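You operate a simulated robot arm through the tools that you are given. There is no shell and no other tool. Be economical: measure what you need, move in short steps, check, and stop when the job is done.

You are at the controls of a simulated two-armed robot. One attempt, no reset.

Task
Tape the two foil ends together on the splice bed.
Fine: clamp both, lay the strip across the joint, press it down, then free both clamps.

Only the result counts: the job must be done as asked and must still hold three seconds after the hand-in. Knocking over, shifting, dropping, spilling or breaking anything else fails it.

Robot
Two 7-joint arms with fingered hands on one trunk, on a base that drives. Base frame: it is fixed to the floor where the robot stands at the start and does not move with it; the origin is under the middle of the robot, x ahead of it, y to its left, z up; the surface under the hand at the start is at about z = 780. Readings come in mm, rad, newtons and seconds.
The left shoulder is at the start at [61, 124, 1130], the right one opposite. With the tool pointing down near the work surface each hand reaches from about 460 to 860 mm from the robot's upright axis, wherever it stands, measured 20 degrees to its own side. Places, roughly: arm with the orange flag [-2100, -2300, 1000]; baler switch [0, -1200, 1000]; black knob marked aisle and wall [-2200, -2200, 600]; brake knob [-2600, -2100, 600]; cart lever with the red knob [-1800, -2300, 400]; chuck crank [-2000, -2300, 800]; drain tap with the green knob [-2800, -1900, 400]; drip dial [-3400, -1800, 1000]; feed lever with the white knob [-2800, -2000, 800]; felt lever with the blue knob [-3400, -1800, 800]; flap lever with the white knob [0, -1200, 300]; latch lever with the yellow knob [0, -1300, 900]; lever with the brown knob [-3700, -1700, 700]; lever with the green knob [-2900, -1900, 800]; lever with the orange knob [300, -300, 200]; lever with the purple knob [-3500, -1700, 800]. Payload 3.6 kg a hand.
The tool frame of a hand sits at the grasp point between the pads (the TCP): z along the fingers, y along the line on which they close. The tips reach 34 mm beyond it. Largest opening 116 mm; the body of the gripper starts 40 mm behind the TCP. The gripper is a hand of 5 fingers: y runs from the thumb to the fingers, the wrist lies at [-16, -160, -164] in the tool frame, and closing takes about 1.5 s.
Orientation is that of the tool frame in the base frame, as a unit quaternion [x, y, z, w]. With the fingers straight down and the wrist toward the robot, the tool's x, y and z point along [0, 1, 0], [1, 0, 0] and [0, 0, -1] of the base frame.

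Tools
- The arms move only by the tool move_arm. It takes "left_plan", "right_plan" or both (then of equal length, played together; a hand with none holds still); each is a list of rows, each an object of numbers (a shift or turn left out is 0, a gripper value left out holds the last): "wx", "wy", "wz": the turn, a rotation vector about the base's x, y, z in rad; "x", "y", "z": the shift along the base's x, y, z in m; "fingers": the gripper command, from -1 (fully open) to 1 (shut), values between in proportion. In form: [{"wx": .., "wy": .., "wz": .., "x": .., "y": .., "z": .., "fingers": ..}, ...]. A call has 1 to 20 rows; each row shifts and turns the commanded pose from where the row before left it. A row lasts 0.2 s, in which the tool goes at most 50 mm and 0.15 rad; a call with a longer step from one row to the next is refused whole, and so is a gripper value outside its range. Where a pose cannot be reached the arm comes as near as it can. A force on the tool above 40 N (or 10 N above the force at the start of the call, whichever is more), or a blocked arm, ends the call early, and 0.2 s more pass. Each finger travels about 153 mm/s and halts on what it meets, pressing with about 25 N; the grip force reading is that of the motor and also rises with nothing between the fingers. The clock runs only during rows and for 0.2 s after the last one: add rows that do not move to give the fingers time. It gives the time, the measured TCP pose, the force on the tool (base axes), the opening and the grip force at its end, in the units of the frame above (readings bear some noise), with the torque about the TCP (base axes, N m) and any sound that the robot's microphone picked up.
- Cameras (640 x 400 px; columns grow to the right, rows downward): "scene" is now at [157.6, -8.9, 1314.2]; the picture's right is [-0.08, -1.00, -0.00], its down [-0.47, 0.04, -0.88] and it looks along [0.88, -0.07, -0.47] (base axes); focal length 238 px, centre (320, 200). "left" rides on the left gripper at [-69, -134, -110] in its tool frame; the picture's right is [-0.77, -0.19, 0.61], its down [0.59, -0.58, 0.56] and it looks along [0.25, 0.79, 0.55] (tool axes); focal length 256 px, centre (320, 200). "right" rides on the right gripper at [69, -134, -110] in its tool frame; the picture's right is [-0.77, 0.19, -0.61], its down [-0.59, -0.58, 0.57] and it looks along [-0.25, 0.79, 0.55] (tool axes); focal length 256 px, centre (320, 200). There is no depth. A picture from a camera that has moved, and an enlarged one, comes with that camera's place and axes in the base frame and with its lens.
- snapshot(camera): a new picture of that camera. The clock stands still meanwhile.
- move_column(by): slides the trunk up (or, below 0, down) by that many mm; the arms and the scene camera ride with it, the base frame stays. It gives what a move gives, with no picture.
- steer(legs): drives the robot by 1 to 6 legs, each [ahead, turn to the left] in mm and rad, along the robot's own axes; the way and the turn of a leg run together, so that a leg with both is an arc; at most 1500 mm and 3.142 rad a leg. The arms and the cameras ride along, it lands a little off, and it stops where it bumps. It gives what a move gives.
- preshape(shape, hand): the hand has 5 fingers and takes this shape, open, in about a second: jaw (thumb against the fingers, like two jaws); tri (thumb and two fingers); tip (a fingertip pinch); poke (one finger out to press); point (the index stretched); flat (the hand flat); cup (the hand cupped); fist (a fist). The gripper value then closes the fingers along that shape, each until it touches; the sizes above hold for jaw. It gives what a move gives, with no picture.
- turn_head(pan, tilt): turns the head with the scene camera to pan (to the left, within 1.501 rad either way) and tilt (down, from -0.506 to 1.204), counted from straight ahead of the robot. It gives what a move gives.
- inspect(camera, box): a new picture of the part [left, top, right, bottom] of that camera's present view, enlarged. The clock stands still meanwhile.
- close_job(): hands the job in; it is judged then, once.

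Go step by step. Nothing tells you exact positions but the pictures and the camera data: compare them with the known pose of the tool, close in by small moves and look again before you grip or let go. The budget is 120 turns and 100 pictures, counting those below and the enlarged ones. Unless the task says otherwise, let go and move clear before handing in, and close with one line.

The tools are called as name(argument=value, ...) on one line, values as JSON. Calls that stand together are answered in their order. move_arm: Moves the arms, as the interface text tells. Its arguments: {"type":"object","properties":{"left_plan":{"type":"array"},"right_plan":{"type":"array"}},"required":[]} The other tools are called the same way: move_column (by) slides the trunk up or down; preshape (shape, hand) gives the hand a shape; steer (legs) drives the base; turn_head (pan, tilt) turns the head that bears the scene camera; snapshot (camera) takes a picture; inspect (camera, box) takes an enlarged picture of a part of a camera's view; close_job () hands the job in.

At the start:

```text
t: 0.0
left_ee_pos: [534.1, 35.3, 1195.4]
left_tcp_rot: [0.706, 0.708, -0.001, 0.0]
left_force: [-0.6, 0.5, 0.1]
left_torque: [0.01, -0.02, 0.0]
left_gripper_width: 116.0
left_gripper_force: 0.0
left_shape: jaw
right_ee_pos: [514.8, -343.4, 1115.5]
right_tcp_rot: [0.707, 0.707, 0.001, 0.0]
right_force: [0.3, -0.3, -1.6]
right_torque: [0.02, 0.05, 0.0]
right_gripper_width: 115.7
right_gripper_force: 0.0
right_shape: jaw
trunk travel left (down, up): [-325.0, 437.0]
robot x, y, heading: [1.4, 1.7, 0.002]
head pan, tilt: [-0.077, 0.487]
```

scene: 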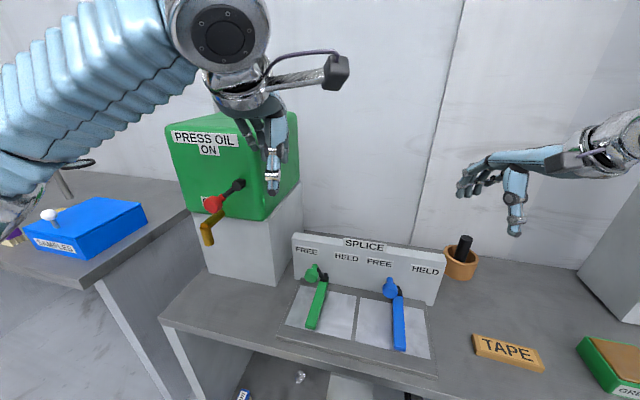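
right: 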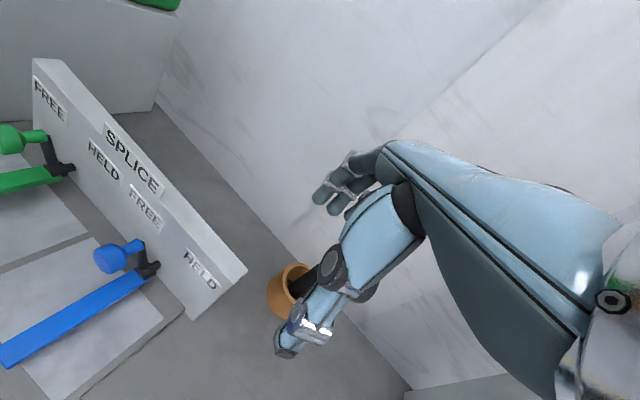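
left: 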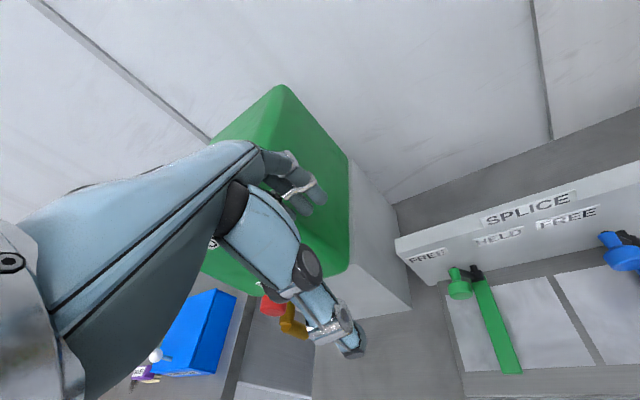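

I see the splice bed ahead with a green and a blue clamp lever (FREE/HELD marks), and the tape block to the right. I'll look closer at both.

inspect(camera="scene", box=[260, 220, 460, 380])

inspect(camera="scene", box=[430, 220, 640, 400])

turn_head(pan=-0.25, tilt=0.9)

```text
2.50 times, centred on (360, 300) of scene
camera zoom: at [157.6, -8.9, 1314.2], right [-0.08, -1.0, 0.0], down [-0.47, 0.04, -0.88], along [0.88, -0.07, -0.47], focal length 596 px, centre (220, -50)
```

zoom: 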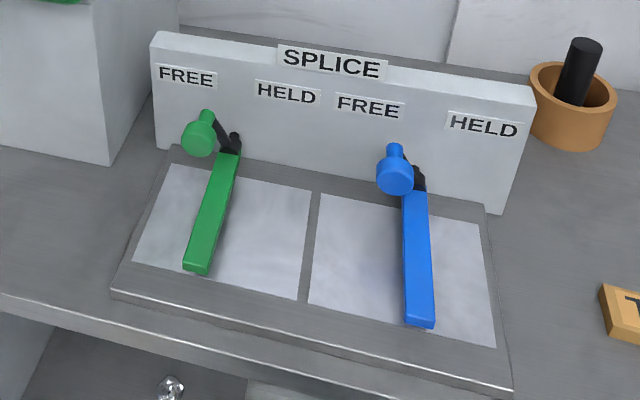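

```text
2.22 times, centred on (535, 310) of scene
camera zoom: at [157.6, -8.9, 1314.2], right [-0.08, -1.0, 0.0], down [-0.47, 0.04, -0.88], along [0.88, -0.07, -0.47], focal length 530 px, centre (-158, -44)
```

zoom: 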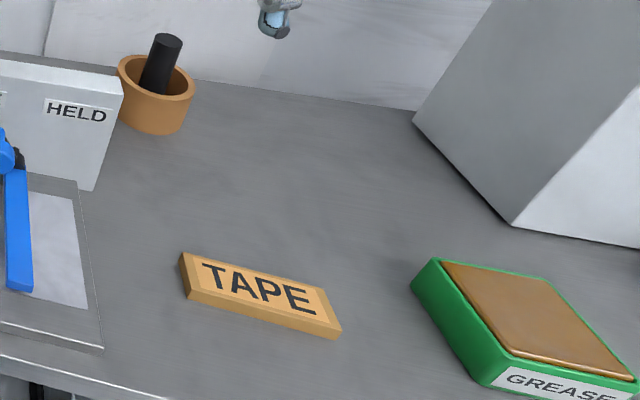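

```text
t: 0.9
left_ee_pos: [533.3, 34.9, 1195.9]
left_tcp_rot: [0.707, 0.707, 0.0, 0.001]
left_force: [-0.6, -0.1, -0.8]
left_torque: [-0.01, 0.02, 0.01]
left_gripper_width: 115.7
left_gripper_force: 0.0
left_shape: jaw
right_ee_pos: [515.1, -342.4, 1115.5]
right_tcp_rot: [0.707, 0.707, 0.0, 0.0]
right_force: [0.2, 0.3, 0.6]
right_torque: [0.01, 0.0, -0.02]
right_gripper_width: 116.0
right_gripper_force: 0.0
right_shape: jaw
trunk travel left (down, up): [-325.0, 437.0]
robot x, y, heading: [-1.1, 1.1, -0.002]
head pan, tilt: [-0.25, 0.901]
```

Getting a steeper view of the work area.

snapshot(camera="scene")

inspect(camera="right", box=[0, 40, 280, 400])

inspect(camera="left", box=[380, 170, 640, 400])

```text
94 pictures are left
camera scene: at [139.9, -20.5, 1279.3], right [-0.25, -0.97, 0.0], down [-0.76, 0.19, -0.62], along [0.6, -0.15, -0.78], focal length 238 px, centre (320, 200)
```

scene: 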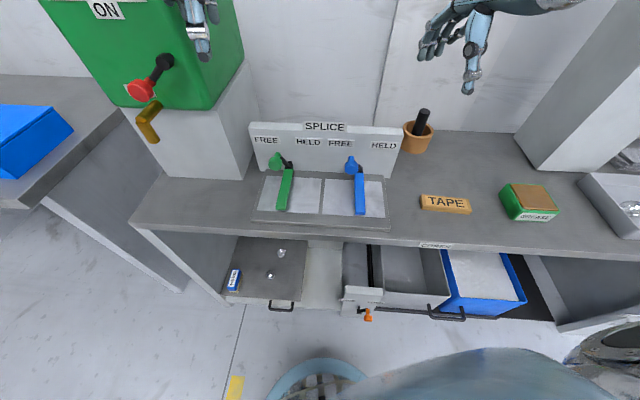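

```text
1.11 times, centred on (140, 220) of right
camera zoom: at [381.6, -274.3, 1226.4], right [0.19, -0.77, 0.61], down [-0.58, -0.59, -0.57], along [0.79, -0.25, -0.55], focal length 284 px, centre (520, 178)
```

zoom: 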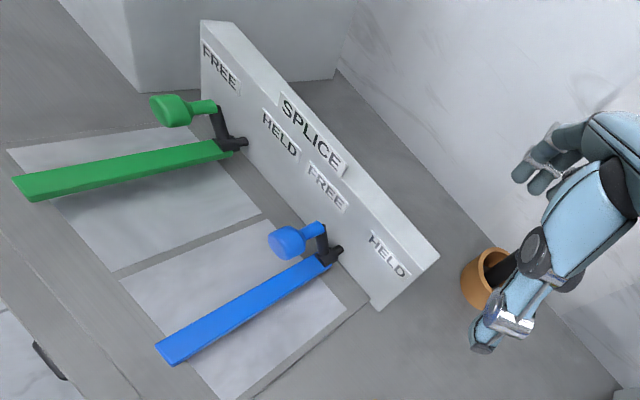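

```text
1.74 times, centred on (510, 285) of left
camera zoom: at [399.4, -34.5, 1306.3], right [-0.19, -0.77, -0.61], down [-0.58, 0.59, -0.56], along [0.79, 0.25, -0.55], focal length 445 px, centre (-10, 52)
```

zoom: 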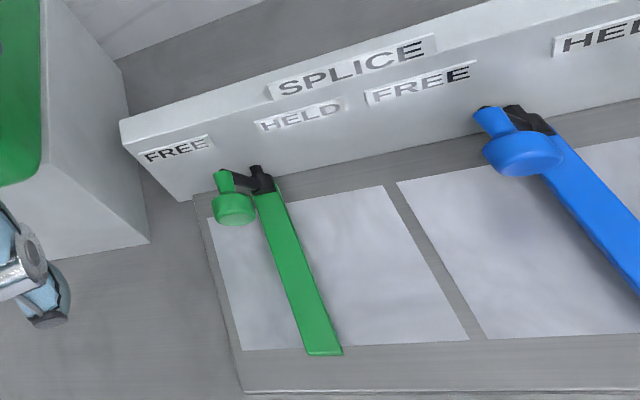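

The bed is yawed about -0.34 rad. Green knob is near [593,-21,872], blue near [530,-201,874], and the tape centre near [424,-430,790]. I'll check what the poke shape looks like.

preshape(shape="poke", hand="right")

turn_head(pan=-0.25, tilt=0.45)

snapshot(camera="scene")

snapshot(camera="right")

```text
t: 1.8
left_ee_pos: [533.4, 34.5, 1196.2]
left_tcp_rot: [0.707, 0.707, 0.0, -0.001]
left_force: [0.9, -0.3, 0.3]
left_torque: [-0.01, 0.0, 0.0]
left_gripper_width: 116.0
left_gripper_force: 0.0
left_shape: jaw
right_ee_pos: [516.8, -343.3, 1116.4]
right_tcp_rot: [0.707, 0.708, 0.0, 0.0]
right_force: [-0.2, 0.4, -0.4]
right_torque: [0.0, 0.03, 0.02]
right_gripper_width: 0.0
right_gripper_force: 0.0
right_shape: poke
trunk travel left (down, up): [-325.0, 437.0]
robot x, y, heading: [0.7, 2.6, -0.002]
head pan, tilt: [-0.25, 0.901]
```

```text
t: 2.7
left_ee_pos: [533.2, 35.2, 1195.5]
left_tcp_rot: [0.708, 0.706, 0.0, 0.0]
left_force: [-0.2, 0.1, -0.8]
left_torque: [0.0, 0.01, -0.03]
left_gripper_width: 115.8
left_gripper_force: 0.0
left_shape: jaw
right_ee_pos: [515.7, -343.5, 1116.3]
right_tcp_rot: [0.707, 0.707, -0.001, -0.001]
right_force: [-0.3, 0.2, -0.9]
right_torque: [-0.01, 0.0, 0.0]
right_gripper_width: 0.0
right_gripper_force: 0.2
right_shape: poke
trunk travel left (down, up): [-325.0, 437.0]
robot x, y, heading: [-1.9, 1.8, -0.002]
head pan, tilt: [-0.25, 0.45]
```

```text
91 pictures are left
camera scene: at [155.7, -24.6, 1317.5], right [-0.25, -0.97, 0.0], down [-0.42, 0.11, -0.9], along [0.87, -0.22, -0.44], focal length 238 px, centre (320, 200)
```

scene: 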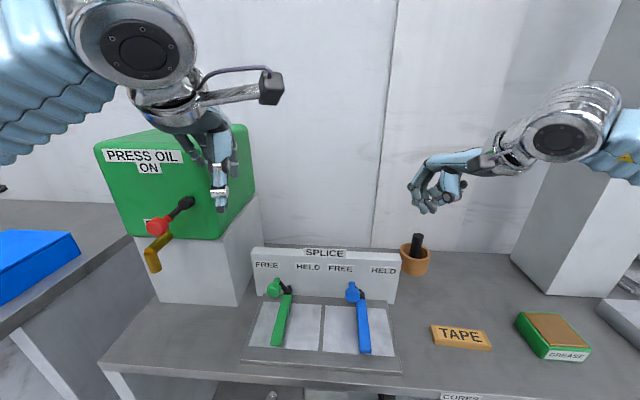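

```text
90 pictures are left
camera right: at [381.6, -274.3, 1226.4], right [0.19, -0.77, 0.61], down [-0.58, -0.59, -0.57], along [0.79, -0.25, -0.55], focal length 256 px, centre (320, 200)
```

right: 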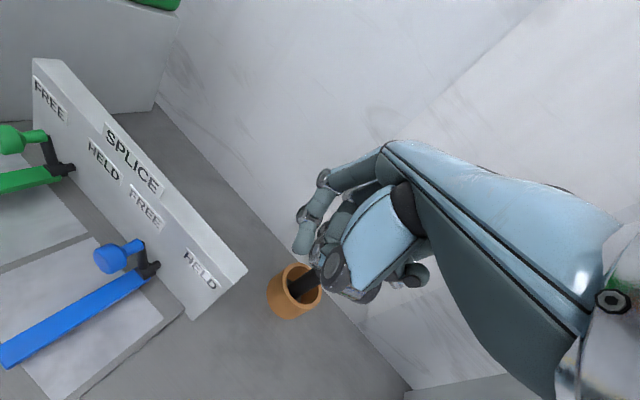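

inspect(camera="scene", box=[370, 100, 530, 240])

inspect(camera="right", box=[260, 130, 460, 330])

inspect(camera="left", box=[180, 130, 400, 370])

```text
2.86 times, centred on (450, 170) of scene
camera zoom: at [155.7, -24.6, 1317.5], right [-0.25, -0.97, 0.0], down [-0.42, 0.11, -0.9], along [0.87, -0.22, -0.44], focal length 682 px, centre (-51, 286)
```

zoom: 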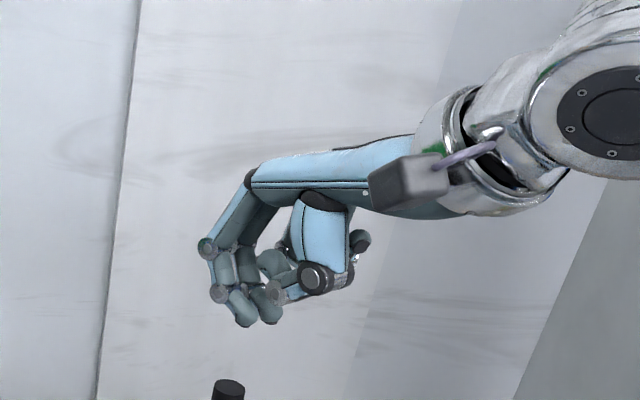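

```text
2.00 times, centred on (360, 230) of right
camera zoom: at [381.6, -274.3, 1226.4], right [0.19, -0.77, 0.61], down [-0.58, -0.59, -0.57], along [0.79, -0.25, -0.55], focal length 512 px, centre (240, 140)
```

zoom: 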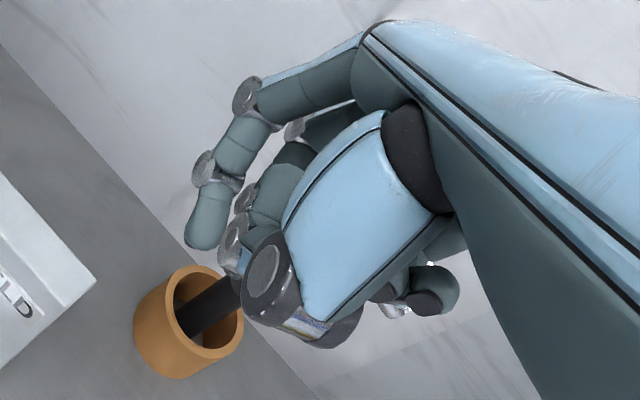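

```text
1.67 times, centred on (290, 250) of left
camera zoom: at [399.4, -34.5, 1306.2], right [-0.19, -0.77, -0.61], down [-0.58, 0.59, -0.56], along [0.79, 0.25, -0.55], focal length 427 px, centre (370, 117)
```

zoom: 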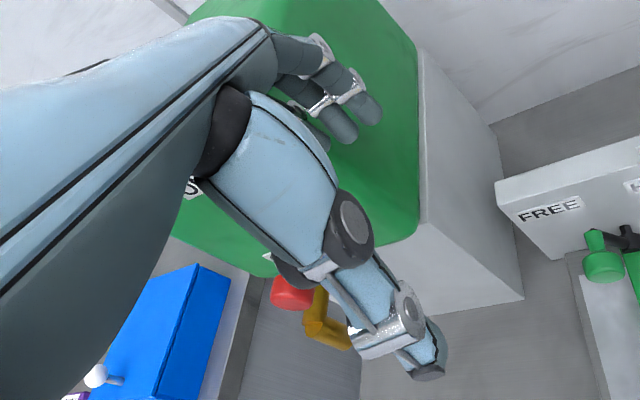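

Poke leaves the index tip about 36 mm beyond the TCP, which suits pushing the knobs. I'll put the left hand in poke, yaw it to match the bed, tilt it forward and hover near the green knob.

preshape(shape="poke", hand="left")

move_arm(left_plan=[{"wz": -0.113}, {"wz": -0.113}, {"wz": -0.114}, {"wx": -0.0425, "wy": -0.123}, {"wx": -0.0425, "wy": -0.123}, {"wx": -0.0425, "wy": -0.123}, {"x": 0.02, "z": -0.04}, {"x": 0.02, "z": -0.04}, {"x": 0.019, "z": -0.04}, {"z": -0.04}, {"z": -0.036}, {}])

snapshot(camera="scene")

snapshot(camera="right")

snapshot(camera="left")

```text
t: 3.6
left_ee_pos: [532.3, 34.8, 1194.4]
left_tcp_rot: [0.707, 0.707, 0.0, 0.001]
left_force: [-0.7, 0.3, -0.2]
left_torque: [0.01, 0.01, 0.01]
left_gripper_width: 0.1
left_gripper_force: 0.2
left_shape: poke
right_ee_pos: [515.6, -343.9, 1116.0]
right_tcp_rot: [0.707, 0.707, -0.001, 0.0]
right_force: [-0.1, 0.0, -0.1]
right_torque: [-0.01, 0.0, 0.01]
right_gripper_width: 0.0
right_gripper_force: 0.0
right_shape: poke
trunk travel left (down, up): [-325.0, 437.0]
robot x, y, heading: [-1.0, 0.7, 0.006]
head pan, tilt: [-0.25, 0.45]
```

```text
t: 6.2
left_ee_pos: [591.5, 35.3, 999.3]
left_tcp_rot: [0.801, 0.567, 0.114, 0.159]
left_force: [0.0, 0.0, -0.5]
left_torque: [-0.01, 0.0, 0.02]
left_gripper_width: 0.0
left_gripper_force: 0.1
left_shape: poke
right_ee_pos: [515.1, -343.8, 1115.8]
right_tcp_rot: [0.707, 0.707, 0.0, 0.0]
right_force: [-0.3, 0.7, -0.3]
right_torque: [0.02, -0.01, -0.01]
right_gripper_width: 0.0
right_gripper_force: 0.0
right_shape: poke
trunk travel left (down, up): [-325.0, 437.0]
robot x, y, heading: [2.9, 0.0, 0.004]
head pan, tilt: [-0.25, 0.45]
```

```text
86 pictures are left
camera scene: at [155.6, -24.5, 1317.6], right [-0.25, -0.97, 0.0], down [-0.42, 0.11, -0.9], along [0.87, -0.22, -0.44], focal length 238 px, centre (320, 200)
```

scene: 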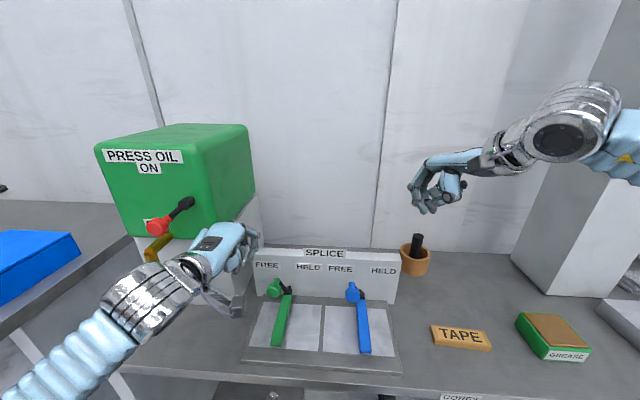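

```text
85 pictures are left
camera right: at [381.5, -274.2, 1226.6], right [0.19, -0.77, 0.61], down [-0.58, -0.59, -0.57], along [0.79, -0.25, -0.55], focal length 256 px, centre (320, 200)
```

right: 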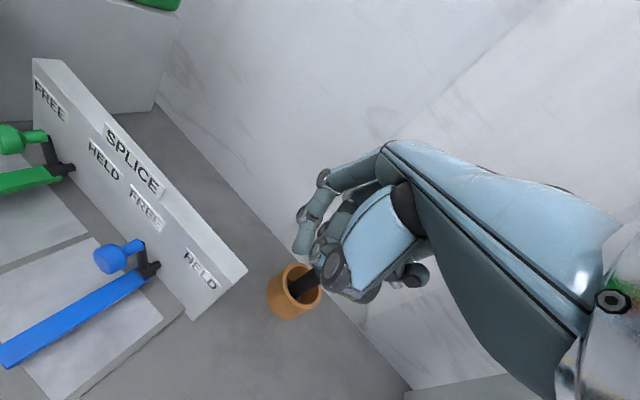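

```text
84 pictures are left
camera left: at [412.7, 24.8, 1050.8], right [-0.2, -0.74, -0.64], down [-0.1, 0.66, -0.74], along [0.97, -0.08, -0.21], focal length 256 px, centre (320, 200)
```

left: 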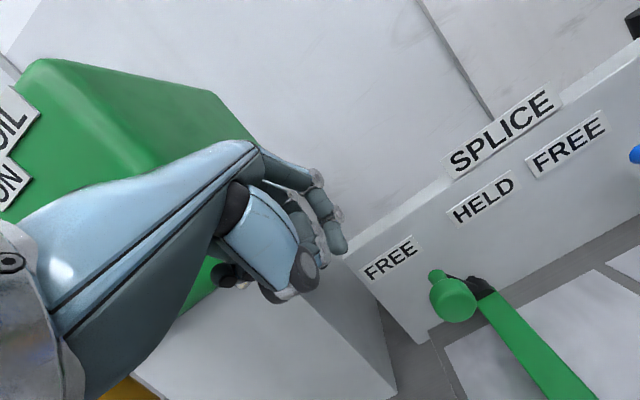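

The tip is about [608,23,963], just left of and above the green knob. Descending 98 mm to knob height.

move_arm(left_plan=[{"z": -0.03}, {"z": -0.03}, {"z": -0.025}, {"z": -0.015}, {}])

snapshot(camera="left")

inspect(camera="scene", box=[200, 220, 340, 350])

```text
t: 7.4
left_ee_pos: [589.4, 35.3, 898.6]
left_tcp_rot: [0.801, 0.567, 0.114, 0.158]
left_force: [0.1, -0.5, 0.6]
left_torque: [-0.01, -0.02, 0.0]
left_gripper_width: 0.0
left_gripper_force: 0.1
left_shape: poke
right_ee_pos: [515.0, -344.1, 1115.2]
right_tcp_rot: [0.707, 0.707, -0.001, 0.0]
right_force: [-0.3, 0.1, 0.4]
right_torque: [-0.04, 0.0, 0.02]
right_gripper_width: 0.0
right_gripper_force: 0.1
right_shape: poke
trunk travel left (down, up): [-325.0, 437.0]
robot x, y, heading: [-1.4, 0.9, -0.0]
head pan, tilt: [-0.25, 0.45]
```

```text
83 pictures are left
camera left: at [411.2, 24.6, 950.0], right [-0.2, -0.74, -0.64], down [-0.1, 0.66, -0.74], along [0.97, -0.08, -0.21], focal length 256 px, centre (320, 200)
```

left: 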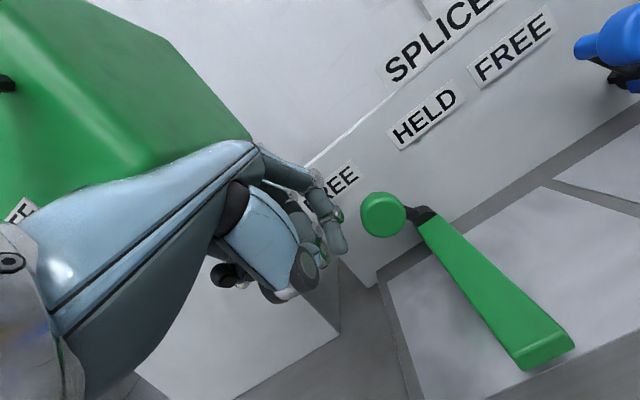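

```text
3.08 times, centred on (270, 285) of scene
camera zoom: at [155.6, -24.5, 1317.6], right [-0.25, -0.97, 0.0], down [-0.42, 0.11, -0.9], along [0.87, -0.22, -0.44], focal length 734 px, centre (474, -62)
```

zoom: 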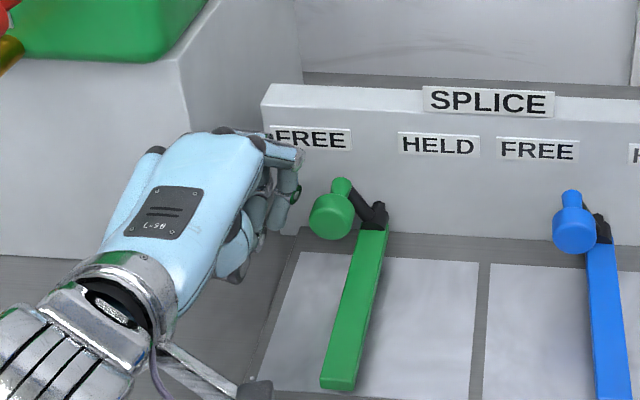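

Tip is level with the knob, about 20 mm to its left. Pushing right along the wall toward HELD.

move_arm(left_plan=[{"x": -0.0033, "y": -0.0095}, {"x": -0.0033, "y": -0.0095}, {"x": -0.0033, "y": -0.0095}, {"x": -0.0033, "y": -0.0095}, {"x": -0.0033, "y": -0.0095}, {"x": -0.0033, "y": -0.0095}, {}])

inspect(camera="scene", box=[200, 220, 340, 350])

```text
t: 9.0
left_ee_pos: [572.5, -22.4, 900.5]
left_tcp_rot: [0.801, 0.566, 0.113, 0.157]
left_force: [-0.1, -0.1, -0.7]
left_torque: [0.03, 0.01, 0.03]
left_gripper_width: 0.1
left_gripper_force: 0.1
left_shape: poke
right_ee_pos: [515.1, -344.0, 1116.4]
right_tcp_rot: [0.708, 0.707, -0.001, -0.001]
right_force: [0.8, 0.3, 0.3]
right_torque: [-0.03, -0.01, 0.0]
right_gripper_width: 0.1
right_gripper_force: 0.0
right_shape: poke
trunk travel left (down, up): [-325.0, 437.0]
robot x, y, heading: [-0.9, -0.8, -0.0]
head pan, tilt: [-0.25, 0.45]
```

```text
3.08 times, centred on (270, 285) of scene
camera zoom: at [155.6, -24.5, 1317.6], right [-0.25, -0.97, 0.0], down [-0.42, 0.11, -0.9], along [0.87, -0.22, -0.44], focal length 734 px, centre (474, -62)
```

zoom: 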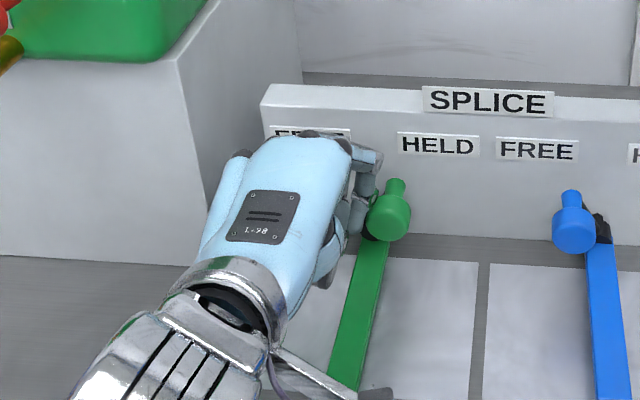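

The knob moved past upright. Continuing toward HELD.

move_arm(left_plan=[{"x": -0.0033, "y": -0.0095}, {"x": -0.0033, "y": -0.0095}, {"x": -0.0033, "y": -0.0095}, {"x": -0.0016, "y": -0.0047}, {}])

inspect(camera="scene", box=[200, 220, 340, 350])

```text
t: 9.8
left_ee_pos: [569.7, -31.2, 900.6]
left_tcp_rot: [0.793, 0.577, 0.124, 0.151]
left_force: [3.4, 17.6, 2.1]
left_torque: [0.47, -0.09, 0.22]
left_gripper_width: 0.0
left_gripper_force: 0.1
left_shape: poke
right_ee_pos: [517.8, -340.4, 1115.3]
right_tcp_rot: [0.706, 0.708, -0.002, 0.0]
right_force: [0.3, -1.5, -0.8]
right_torque: [0.04, 0.0, 0.0]
right_gripper_width: 0.0
right_gripper_force: 0.1
right_shape: poke
trunk travel left (down, up): [-325.0, 437.0]
robot x, y, heading: [-0.5, 1.2, 0.019]
head pan, tilt: [-0.25, 0.45]
stopped in row 3 (left hand): the force on the tool passed its limit at 45 N (the readings are from after the stop); the commanded pose is now the measured one
```

```text
3.08 times, centred on (270, 285) of scene
camera zoom: at [156.3, -21.5, 1317.6], right [-0.23, -0.97, 0.0], down [-0.42, 0.1, -0.9], along [0.88, -0.21, -0.44], focal length 734 px, centre (474, -62)
```

zoom: 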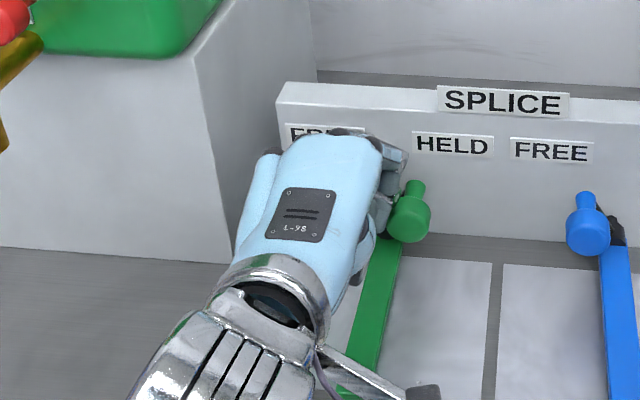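

It seems to have met a stop. Backing off to look.

move_arm(left_plan=[{"x": 0.005, "y": 0.0142}, {"x": 0.0098, "y": 0.0284}, {"z": 0.04}, {"z": 0.05}, {"z": 0.03}, {}])

inspect(camera="scene", box=[240, 230, 410, 380])

inspect(camera="right", box=[0, 40, 280, 400])

```text
t: 11.2
left_ee_pos: [581.3, 7.0, 1020.6]
left_tcp_rot: [0.795, 0.574, 0.121, 0.154]
left_force: [-0.2, 0.3, 0.3]
left_torque: [0.0, -0.02, 0.02]
left_gripper_width: 0.0
left_gripper_force: 0.1
left_shape: poke
right_ee_pos: [518.2, -340.4, 1116.7]
right_tcp_rot: [0.706, 0.708, -0.001, 0.0]
right_force: [-0.1, 0.3, 0.3]
right_torque: [-0.04, -0.02, 0.01]
right_gripper_width: 0.0
right_gripper_force: 0.0
right_shape: poke
trunk travel left (down, up): [-325.0, 437.0]
robot x, y, heading: [3.1, -0.6, 0.009]
head pan, tilt: [-0.25, 0.45]
```

```text
2.67 times, centred on (325, 305) of scene
camera zoom: at [156.4, -22.4, 1317.6], right [-0.24, -0.97, 0.0], down [-0.42, 0.1, -0.9], along [0.87, -0.21, -0.44], focal length 636 px, centre (307, -80)
```

zoom: 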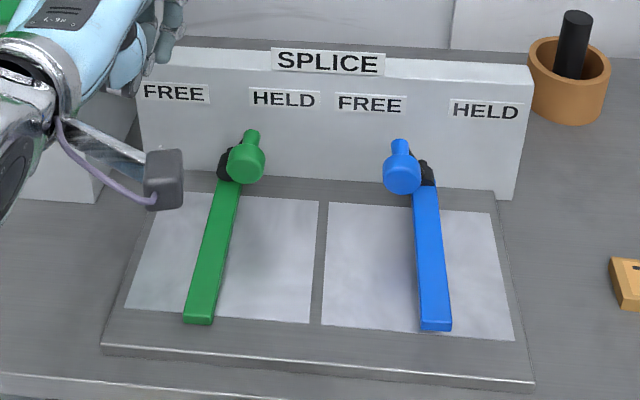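

```text
1.11 times, centred on (140, 220) of right
camera zoom: at [383.4, -272.3, 1226.4], right [0.19, -0.77, 0.61], down [-0.57, -0.59, -0.56], along [0.8, -0.24, -0.55], focal length 284 px, centre (520, 178)
```

zoom: 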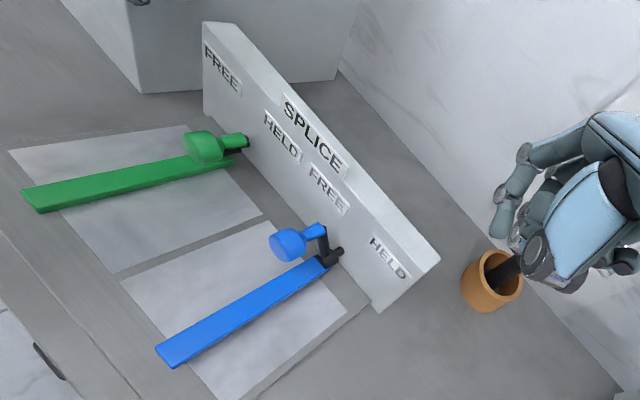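

Green is held: its bar has dropped onto the foil. Next is blue, with the left hand going above its left side, slightly yawed so the curled fingers miss the green knob.

move_arm(left_plan=[{"wz": 0.12, "z": 0.01}, {"wz": 0.12, "x": -0.01, "y": -0.035}, {"x": -0.014, "y": -0.04}, {"x": -0.014, "y": -0.04}, {"x": -0.014, "y": -0.04}, {"z": -0.03}, {"z": -0.03}, {}])

snapshot(camera="left")

inspect(camera="scene", box=[240, 210, 440, 370])

snapshot(camera="right")

```text
t: 12.8
left_ee_pos: [556.1, -98.3, 953.4]
left_tcp_rot: [0.705, 0.671, 0.203, 0.102]
left_force: [-0.1, -0.6, -0.3]
left_torque: [0.05, -0.01, -0.01]
left_gripper_width: 0.0
left_gripper_force: 0.0
left_shape: poke
right_ee_pos: [518.0, -341.1, 1115.8]
right_tcp_rot: [0.706, 0.709, -0.002, 0.0]
right_force: [0.2, -0.1, 0.3]
right_torque: [0.01, -0.01, 0.01]
right_gripper_width: 0.1
right_gripper_force: 0.1
right_shape: poke
trunk travel left (down, up): [-325.0, 437.0]
robot x, y, heading: [4.0, 0.1, 0.008]
head pan, tilt: [-0.25, 0.45]
stopped in row 8 (left hand): the arm was blocked; the commanded pose is now the measured one
```

```text
77 pictures are left
camera left: at [388.3, -171.2, 986.8], right [0.08, -0.67, -0.74], down [-0.27, 0.7, -0.66], along [0.96, 0.26, -0.13], focal length 256 px, centre (320, 200)
```

left: 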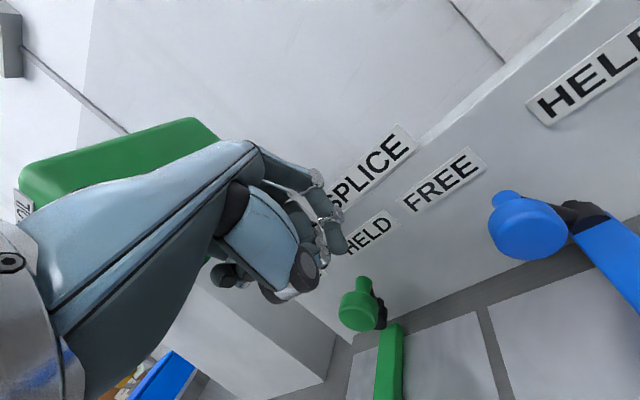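

```text
2.50 times, centred on (340, 290) of scene
camera zoom: at [156.6, -22.7, 1317.6], right [-0.23, -0.97, 0.0], down [-0.42, 0.1, -0.9], along [0.88, -0.21, -0.44], focal length 596 px, centre (270, -25)
```

zoom: 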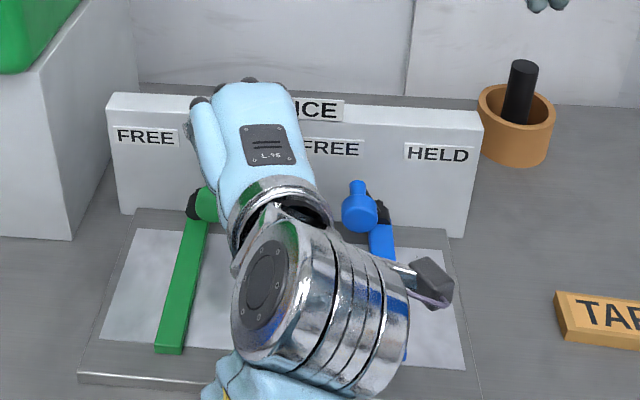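

```text
75 pictures are left
camera right: at [383.8, -272.3, 1226.3], right [0.19, -0.77, 0.61], down [-0.57, -0.59, -0.56], along [0.8, -0.24, -0.55], focal length 256 px, centre (320, 200)
```

right: 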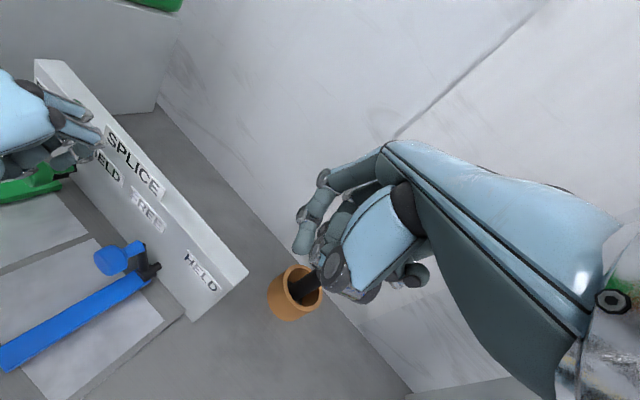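

The left arm is at its limit there (nothing touched, green still held). I'll retract it and turn the robot to face the bed squarely.

move_arm(left_plan=[{"z": 0.04}, {"z": 0.045}, {"z": 0.045}, {"z": 0.04, "y": 0.03}, {"x": -0.01, "y": 0.045, "wx": -0.075, "wy": 0.033, "wz": 0.01}, {"x": -0.01, "y": 0.045, "wx": -0.075, "wy": 0.033, "wz": 0.01}, {}])

steer(legs=[[0, -0.34]])

turn_head(pan=0.0, tilt=0.65)

snapshot(camera="scene")

snapshot(camera="right")

snapshot(camera="left")

```text
t: 14.4
left_ee_pos: [540.3, 31.6, 1124.0]
left_tcp_rot: [0.687, 0.701, 0.146, 0.122]
left_force: [-0.6, -1.0, 0.1]
left_torque: [0.01, -0.02, 0.0]
left_gripper_width: 0.1
left_gripper_force: 0.1
left_shape: poke
right_ee_pos: [518.6, -340.6, 1113.9]
right_tcp_rot: [0.705, 0.709, -0.001, 0.0]
right_force: [-0.2, 0.1, 0.1]
right_torque: [0.0, -0.01, -0.01]
right_gripper_width: 0.1
right_gripper_force: 0.1
right_shape: poke
trunk travel left (down, up): [-325.0, 437.0]
robot x, y, heading: [-4.0, -1.6, 0.011]
head pan, tilt: [-0.25, 0.45]
```

```text
t: 15.8
left_ee_pos: [521.5, -148.4, 1125.8]
left_tcp_rot: [0.795, 0.577, 0.121, 0.147]
left_force: [-0.3, -0.3, -0.1]
left_torque: [0.02, 0.02, 0.0]
left_gripper_width: 0.0
left_gripper_force: 0.1
left_shape: poke
right_ee_pos: [374.2, -495.6, 1114.8]
right_tcp_rot: [0.815, 0.579, 0.0, -0.001]
right_force: [-0.9, -0.2, -0.4]
right_torque: [0.05, -0.06, 0.02]
right_gripper_width: 0.0
right_gripper_force: 0.0
right_shape: poke
trunk travel left (down, up): [-325.0, 437.0]
robot x, y, heading: [2.0, -1.8, -0.328]
head pan, tilt: [-0.25, 0.45]
```

```text
t: 16.6
left_ee_pos: [523.0, -146.2, 1127.3]
left_tcp_rot: [0.794, 0.578, 0.123, 0.146]
left_force: [-1.1, 0.1, -1.2]
left_torque: [0.0, 0.02, -0.01]
left_gripper_width: 0.0
left_gripper_force: 0.0
left_shape: poke
right_ee_pos: [374.3, -495.1, 1116.7]
right_tcp_rot: [0.815, 0.58, -0.001, 0.0]
right_force: [-0.8, 0.0, 0.5]
right_torque: [0.02, 0.02, 0.02]
right_gripper_width: 0.1
right_gripper_force: 0.1
right_shape: poke
trunk travel left (down, up): [-325.0, 437.0]
robot x, y, heading: [2.6, 1.7, -0.324]
head pan, tilt: [0.0, 0.649]
```

```text
74 pictures are left
camera scene: at [145.7, -51.0, 1299.8], right [-0.32, -0.95, 0.0], down [-0.57, 0.19, -0.8], along [0.75, -0.26, -0.6], focal length 238 px, centre (320, 200)
```

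scene: 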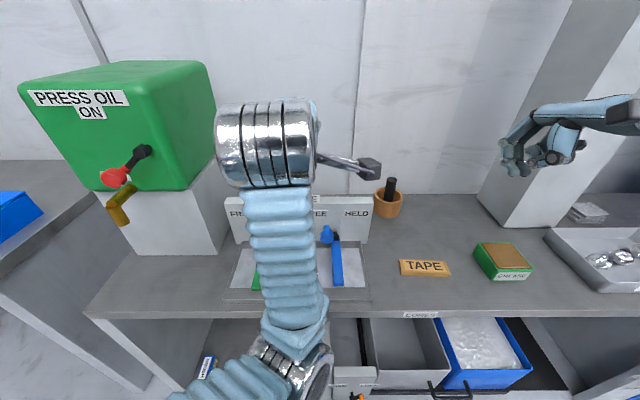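

```text
73 pictures are left
camera right: at [270.7, -384.6, 1226.4], right [-0.08, -0.79, 0.61], down [-0.74, -0.37, -0.56], along [0.67, -0.5, -0.55], focal length 256 px, centre (320, 200)
```

right: 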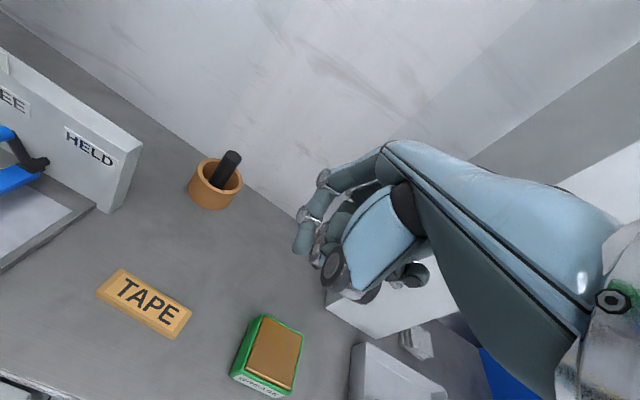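

```text
72 pictures are left
camera left: at [343.9, -164.3, 1177.3], right [-0.17, -0.73, -0.66], down [-0.12, 0.68, -0.72], along [0.98, -0.04, -0.21], focal length 256 px, centre (320, 200)
```

left: 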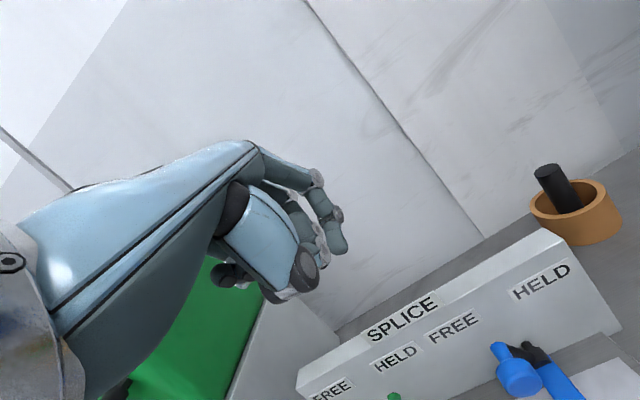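

The left hand is now above the blue knob's left side. Descending partway to check clearance.

move_arm(left_plan=[{"z": -0.045, "wz": 0.1}, {"z": -0.045, "x": 0.004, "y": -0.004}, {"z": -0.045}, {"z": -0.035}, {}])

snapshot(camera="left")

inspect(camera="scene", box=[210, 150, 410, 310])

```text
t: 17.4
left_ee_pos: [553.0, -115.3, 1006.6]
left_tcp_rot: [0.748, 0.618, 0.208, 0.122]
left_force: [0.1, -0.5, -0.1]
left_torque: [0.02, -0.01, 0.02]
left_gripper_width: 0.0
left_gripper_force: 0.0
left_shape: poke
right_ee_pos: [372.9, -494.1, 1115.6]
right_tcp_rot: [0.815, 0.579, 0.0, 0.0]
right_force: [0.3, 0.4, -0.7]
right_torque: [-0.02, -0.04, 0.02]
right_gripper_width: 0.0
right_gripper_force: 0.0
right_shape: poke
trunk travel left (down, up): [-325.0, 437.0]
robot x, y, heading: [1.6, -0.5, -0.329]
head pan, tilt: [0.0, 0.649]
stopped in row 4 (left hand): the arm was blocked; the commanded pose is now the measured one
```

```text
71 pictures are left
camera left: at [375.0, -164.0, 1035.1], right [0.0, -0.67, -0.75], down [-0.15, 0.74, -0.66], along [0.99, 0.12, -0.1], focal length 256 px, centre (320, 200)
```

left: 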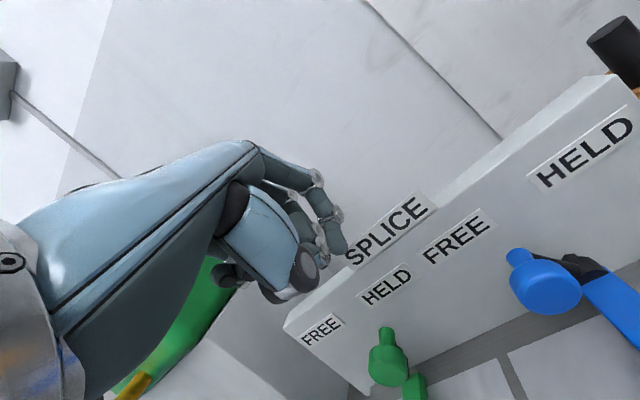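

```text
2.50 times, centred on (310, 230) of scene
camera zoom: at [145.6, -50.4, 1299.8], right [-0.32, -0.95, 0.0], down [-0.57, 0.19, -0.8], along [0.75, -0.25, -0.6], focal length 596 px, centre (345, 125)
```

zoom: 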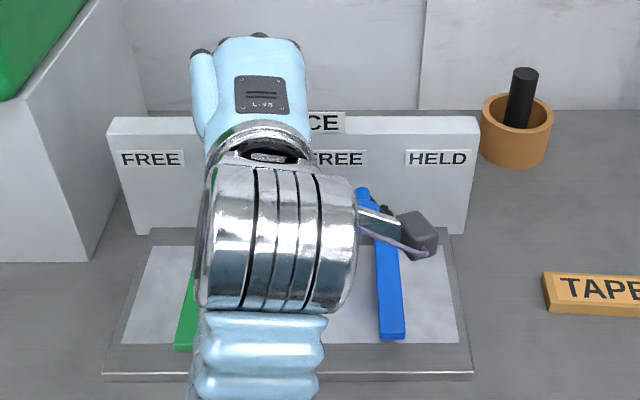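

The arm is too folded this close in. I'll lift, back the robot off 120 mm, then re-approach.

move_arm(left_plan=[{"z": 0.04}, {"z": 0.04}, {"z": 0.02}, {}])

steer(legs=[[-120, 0]])

```text
t: 18.4
left_ee_pos: [563.3, -102.8, 1108.5]
left_tcp_rot: [0.739, 0.624, 0.23, 0.113]
left_force: [0.0, -0.3, 0.1]
left_torque: [-0.02, 0.03, -0.01]
left_gripper_width: 0.0
left_gripper_force: 0.0
left_shape: poke
right_ee_pos: [374.8, -494.2, 1116.1]
right_tcp_rot: [0.815, 0.579, -0.001, 0.0]
right_force: [0.4, 0.4, -0.4]
right_torque: [-0.01, 0.0, -0.01]
right_gripper_width: 0.0
right_gripper_force: 0.1
right_shape: poke
trunk travel left (down, up): [-325.0, 437.0]
robot x, y, heading: [4.2, 0.9, -0.325]
head pan, tilt: [0.0, 0.649]
```

```text
t: 19.6
left_ee_pos: [487.8, -64.2, 1113.2]
left_tcp_rot: [0.728, 0.631, 0.243, 0.112]
left_force: [-1.4, 1.0, 0.0]
left_torque: [-0.06, -0.06, -0.03]
left_gripper_width: 0.1
left_gripper_force: 0.1
left_shape: poke
right_ee_pos: [295.1, -473.7, 1093.2]
right_tcp_rot: [0.822, 0.569, -0.023, -0.02]
right_force: [-4.3, 0.6, 2.2]
right_torque: [-0.04, -0.18, -0.02]
right_gripper_width: 0.1
right_gripper_force: 0.3
right_shape: poke
trunk travel left (down, up): [-325.0, 437.0]
robot x, y, heading: [-89.0, 25.1, -0.334]
head pan, tilt: [0.0, 0.649]
stopped in leg 1: the robot was blocked; the commanded pose is now the measured one
```

Backing was blocked at about 95 mm and the right arm shifted a bit. Looking to that side.

turn_head(pan=-1.4, tilt=0.5)

snapshot(camera="scene")

turn_head(pan=1.4, tilt=0.6)

snapshot(camera="scene")

```text
t: 21.1
left_ee_pos: [445.3, -53.3, 1128.9]
left_tcp_rot: [0.725, 0.628, 0.252, 0.129]
left_force: [-1.3, 0.4, 1.1]
left_torque: [-0.03, 0.02, 0.06]
left_gripper_width: 0.0
left_gripper_force: 0.2
left_shape: poke
right_ee_pos: [253.4, -461.3, 1105.6]
right_tcp_rot: [0.823, 0.568, -0.009, -0.008]
right_force: [0.1, 2.0, 1.2]
right_torque: [-0.03, 0.0, -0.01]
right_gripper_width: 0.2
right_gripper_force: 0.0
right_shape: poke
trunk travel left (down, up): [-325.0, 437.0]
robot x, y, heading: [-88.3, 27.9, -0.333]
head pan, tilt: [-1.4, 0.499]
```

```text
69 pictures are left
camera scene: at [-44.9, -81.9, 1313.5], right [-0.99, 0.16, 0.0], down [0.08, 0.47, -0.88], along [-0.14, -0.87, -0.48], focal length 238 px, centre (320, 200)
```

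scene: 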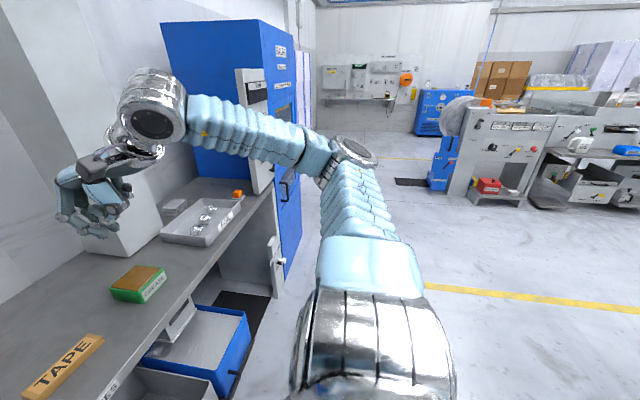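

```text
t: 23.6
left_ee_pos: [457.4, -57.6, 1122.9]
left_tcp_rot: [0.727, 0.629, 0.247, 0.123]
left_force: [-0.1, -0.2, 0.1]
left_torque: [-0.02, 0.02, -0.03]
left_gripper_width: 0.0
left_gripper_force: 0.0
left_shape: poke
right_ee_pos: [264.1, -463.1, 1101.0]
right_tcp_rot: [0.822, 0.569, -0.013, -0.011]
right_force: [-0.1, -0.8, -0.3]
right_torque: [0.02, -0.01, 0.01]
right_gripper_width: 0.0
right_gripper_force: 0.0
right_shape: poke
trunk travel left (down, up): [-325.0, 437.0]
robot x, y, heading: [-88.1, 33.5, -0.336]
head pan, tilt: [1.4, 0.6]
```

```text
68 pictures are left
camera scene: at [18.2, 83.8, 1304.1], right [0.88, -0.48, 0.0], down [-0.27, -0.49, -0.83], along [0.4, 0.72, -0.56], focal length 238 px, centre (320, 200)
```

scene: 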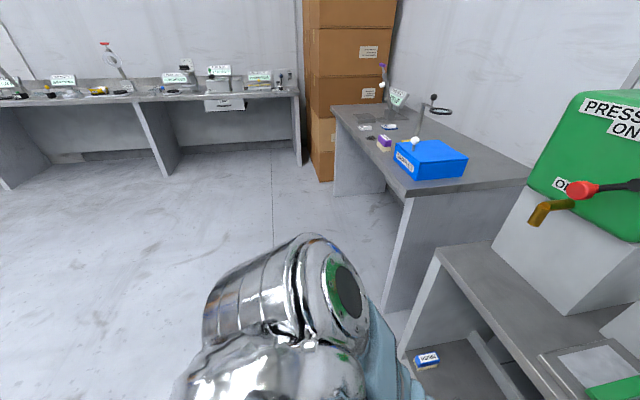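

The way behind isn't visibly obstructed; the robot moved about 95 mm, which is enough. Re-orienting the left hand and hovering by the blue knob.

turn_head(pan=0.0, tilt=0.6)

move_arm(left_plan=[{"wx": -0.06, "wy": 0.062, "wz": -0.045}, {"wx": -0.06, "wy": 0.062, "wz": -0.045}, {"wx": -0.06, "wy": 0.062, "wz": -0.045}, {"x": 0.024, "y": -0.031}, {"x": 0.023, "y": -0.031}, {"x": 0.023, "y": -0.031}, {"z": -0.04}, {"z": -0.04}, {"z": -0.02}, {}])

snapshot(camera="left")

snapshot(camera="scene")

```text
t: 25.1
left_ee_pos: [456.2, -58.0, 1123.6]
left_tcp_rot: [0.728, 0.628, 0.246, 0.123]
left_force: [-0.3, -0.1, -0.3]
left_torque: [0.0, -0.01, 0.01]
left_gripper_width: 0.0
left_gripper_force: 0.1
left_shape: poke
right_ee_pos: [264.8, -463.7, 1100.9]
right_tcp_rot: [0.822, 0.569, -0.014, -0.012]
right_force: [-0.2, -0.6, 0.8]
right_torque: [0.01, -0.01, 0.0]
right_gripper_width: 0.0
right_gripper_force: 0.1
right_shape: poke
trunk travel left (down, up): [-325.0, 437.0]
robot x, y, heading: [-90.0, 29.7, -0.333]
head pan, tilt: [0.0, 0.6]
```

```text
t: 27.5
left_ee_pos: [544.1, -127.0, 1032.0]
left_tcp_rot: [0.762, 0.615, 0.143, 0.143]
left_force: [-0.1, 0.2, -0.3]
left_torque: [0.0, 0.04, -0.01]
left_gripper_width: 0.0
left_gripper_force: 0.0
left_shape: poke
right_ee_pos: [265.3, -462.6, 1100.9]
right_tcp_rot: [0.822, 0.569, -0.013, -0.011]
right_force: [0.8, 0.1, 1.1]
right_torque: [-0.02, 0.0, 0.02]
right_gripper_width: 0.0
right_gripper_force: 0.1
right_shape: poke
trunk travel left (down, up): [-325.0, 437.0]
robot x, y, heading: [-87.0, 28.2, -0.33]
head pan, tilt: [0.0, 0.6]
stopped in row 10 (left hand): the arm was blocked; the commanded pose is now the measured one
```

```text
67 pictures are left
camera left: at [367.0, -163.9, 1077.9], right [-0.08, -0.74, -0.67], down [-0.18, 0.67, -0.72], along [0.98, 0.06, -0.18], focal length 256 px, centre (320, 200)
```

left: 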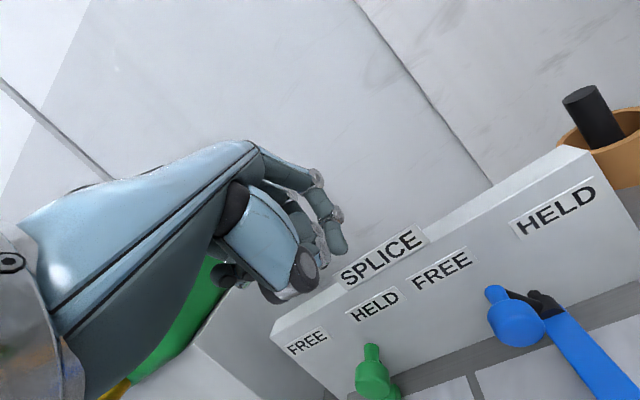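

```text
66 pictures are left
camera scene: at [59.5, -22.1, 1304.0], right [-0.33, -0.95, 0.0], down [-0.53, 0.18, -0.82], along [0.78, -0.27, -0.57], focal length 238 px, centre (320, 200)
```

scene: 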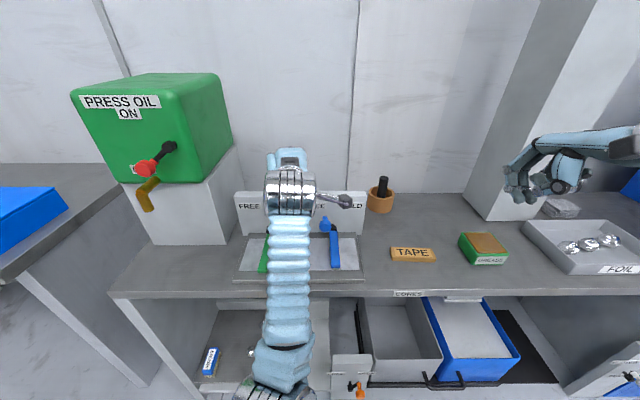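

Still blocked: the forward tilt folds the elbow too low. I'll remove the tilt so the fingers point straight down and try again.

move_arm(left_plan=[{"z": 0.03}, {"wx": 0.038, "wy": 0.117}, {"wx": 0.038, "wy": 0.117}, {"wx": 0.038, "wy": 0.117}, {"x": -0.004, "y": -0.012}, {"x": -0.003, "y": -0.011}, {"z": -0.03}, {"z": -0.03}, {}])

snapshot(camera="left")

```text
t: 29.5
left_ee_pos: [536.0, -154.6, 1001.7]
left_tcp_rot: [0.783, 0.621, 0.038, -0.01]
left_force: [0.4, 0.5, 0.9]
left_torque: [0.01, -0.04, 0.0]
left_gripper_width: 0.1
left_gripper_force: 0.0
left_shape: poke
right_ee_pos: [264.7, -463.0, 1103.0]
right_tcp_rot: [0.822, 0.569, -0.013, -0.011]
right_force: [0.5, -0.2, -0.4]
right_torque: [0.0, -0.01, 0.01]
right_gripper_width: 0.0
right_gripper_force: 0.1
right_shape: poke
trunk travel left (down, up): [-325.0, 437.0]
robot x, y, heading: [-86.6, 30.4, -0.331]
head pan, tilt: [0.0, 0.6]
```

```text
65 pictures are left
camera left: at [383.7, -199.0, 1102.4], right [-0.33, -0.67, -0.67], down [-0.4, 0.74, -0.54], along [0.86, 0.09, -0.51], focal length 256 px, centre (320, 200)
```

left: 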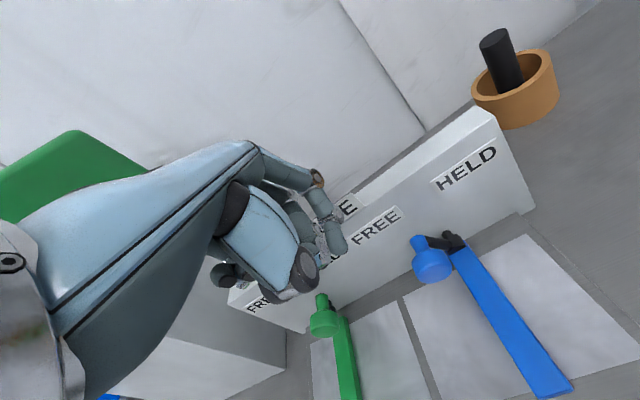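

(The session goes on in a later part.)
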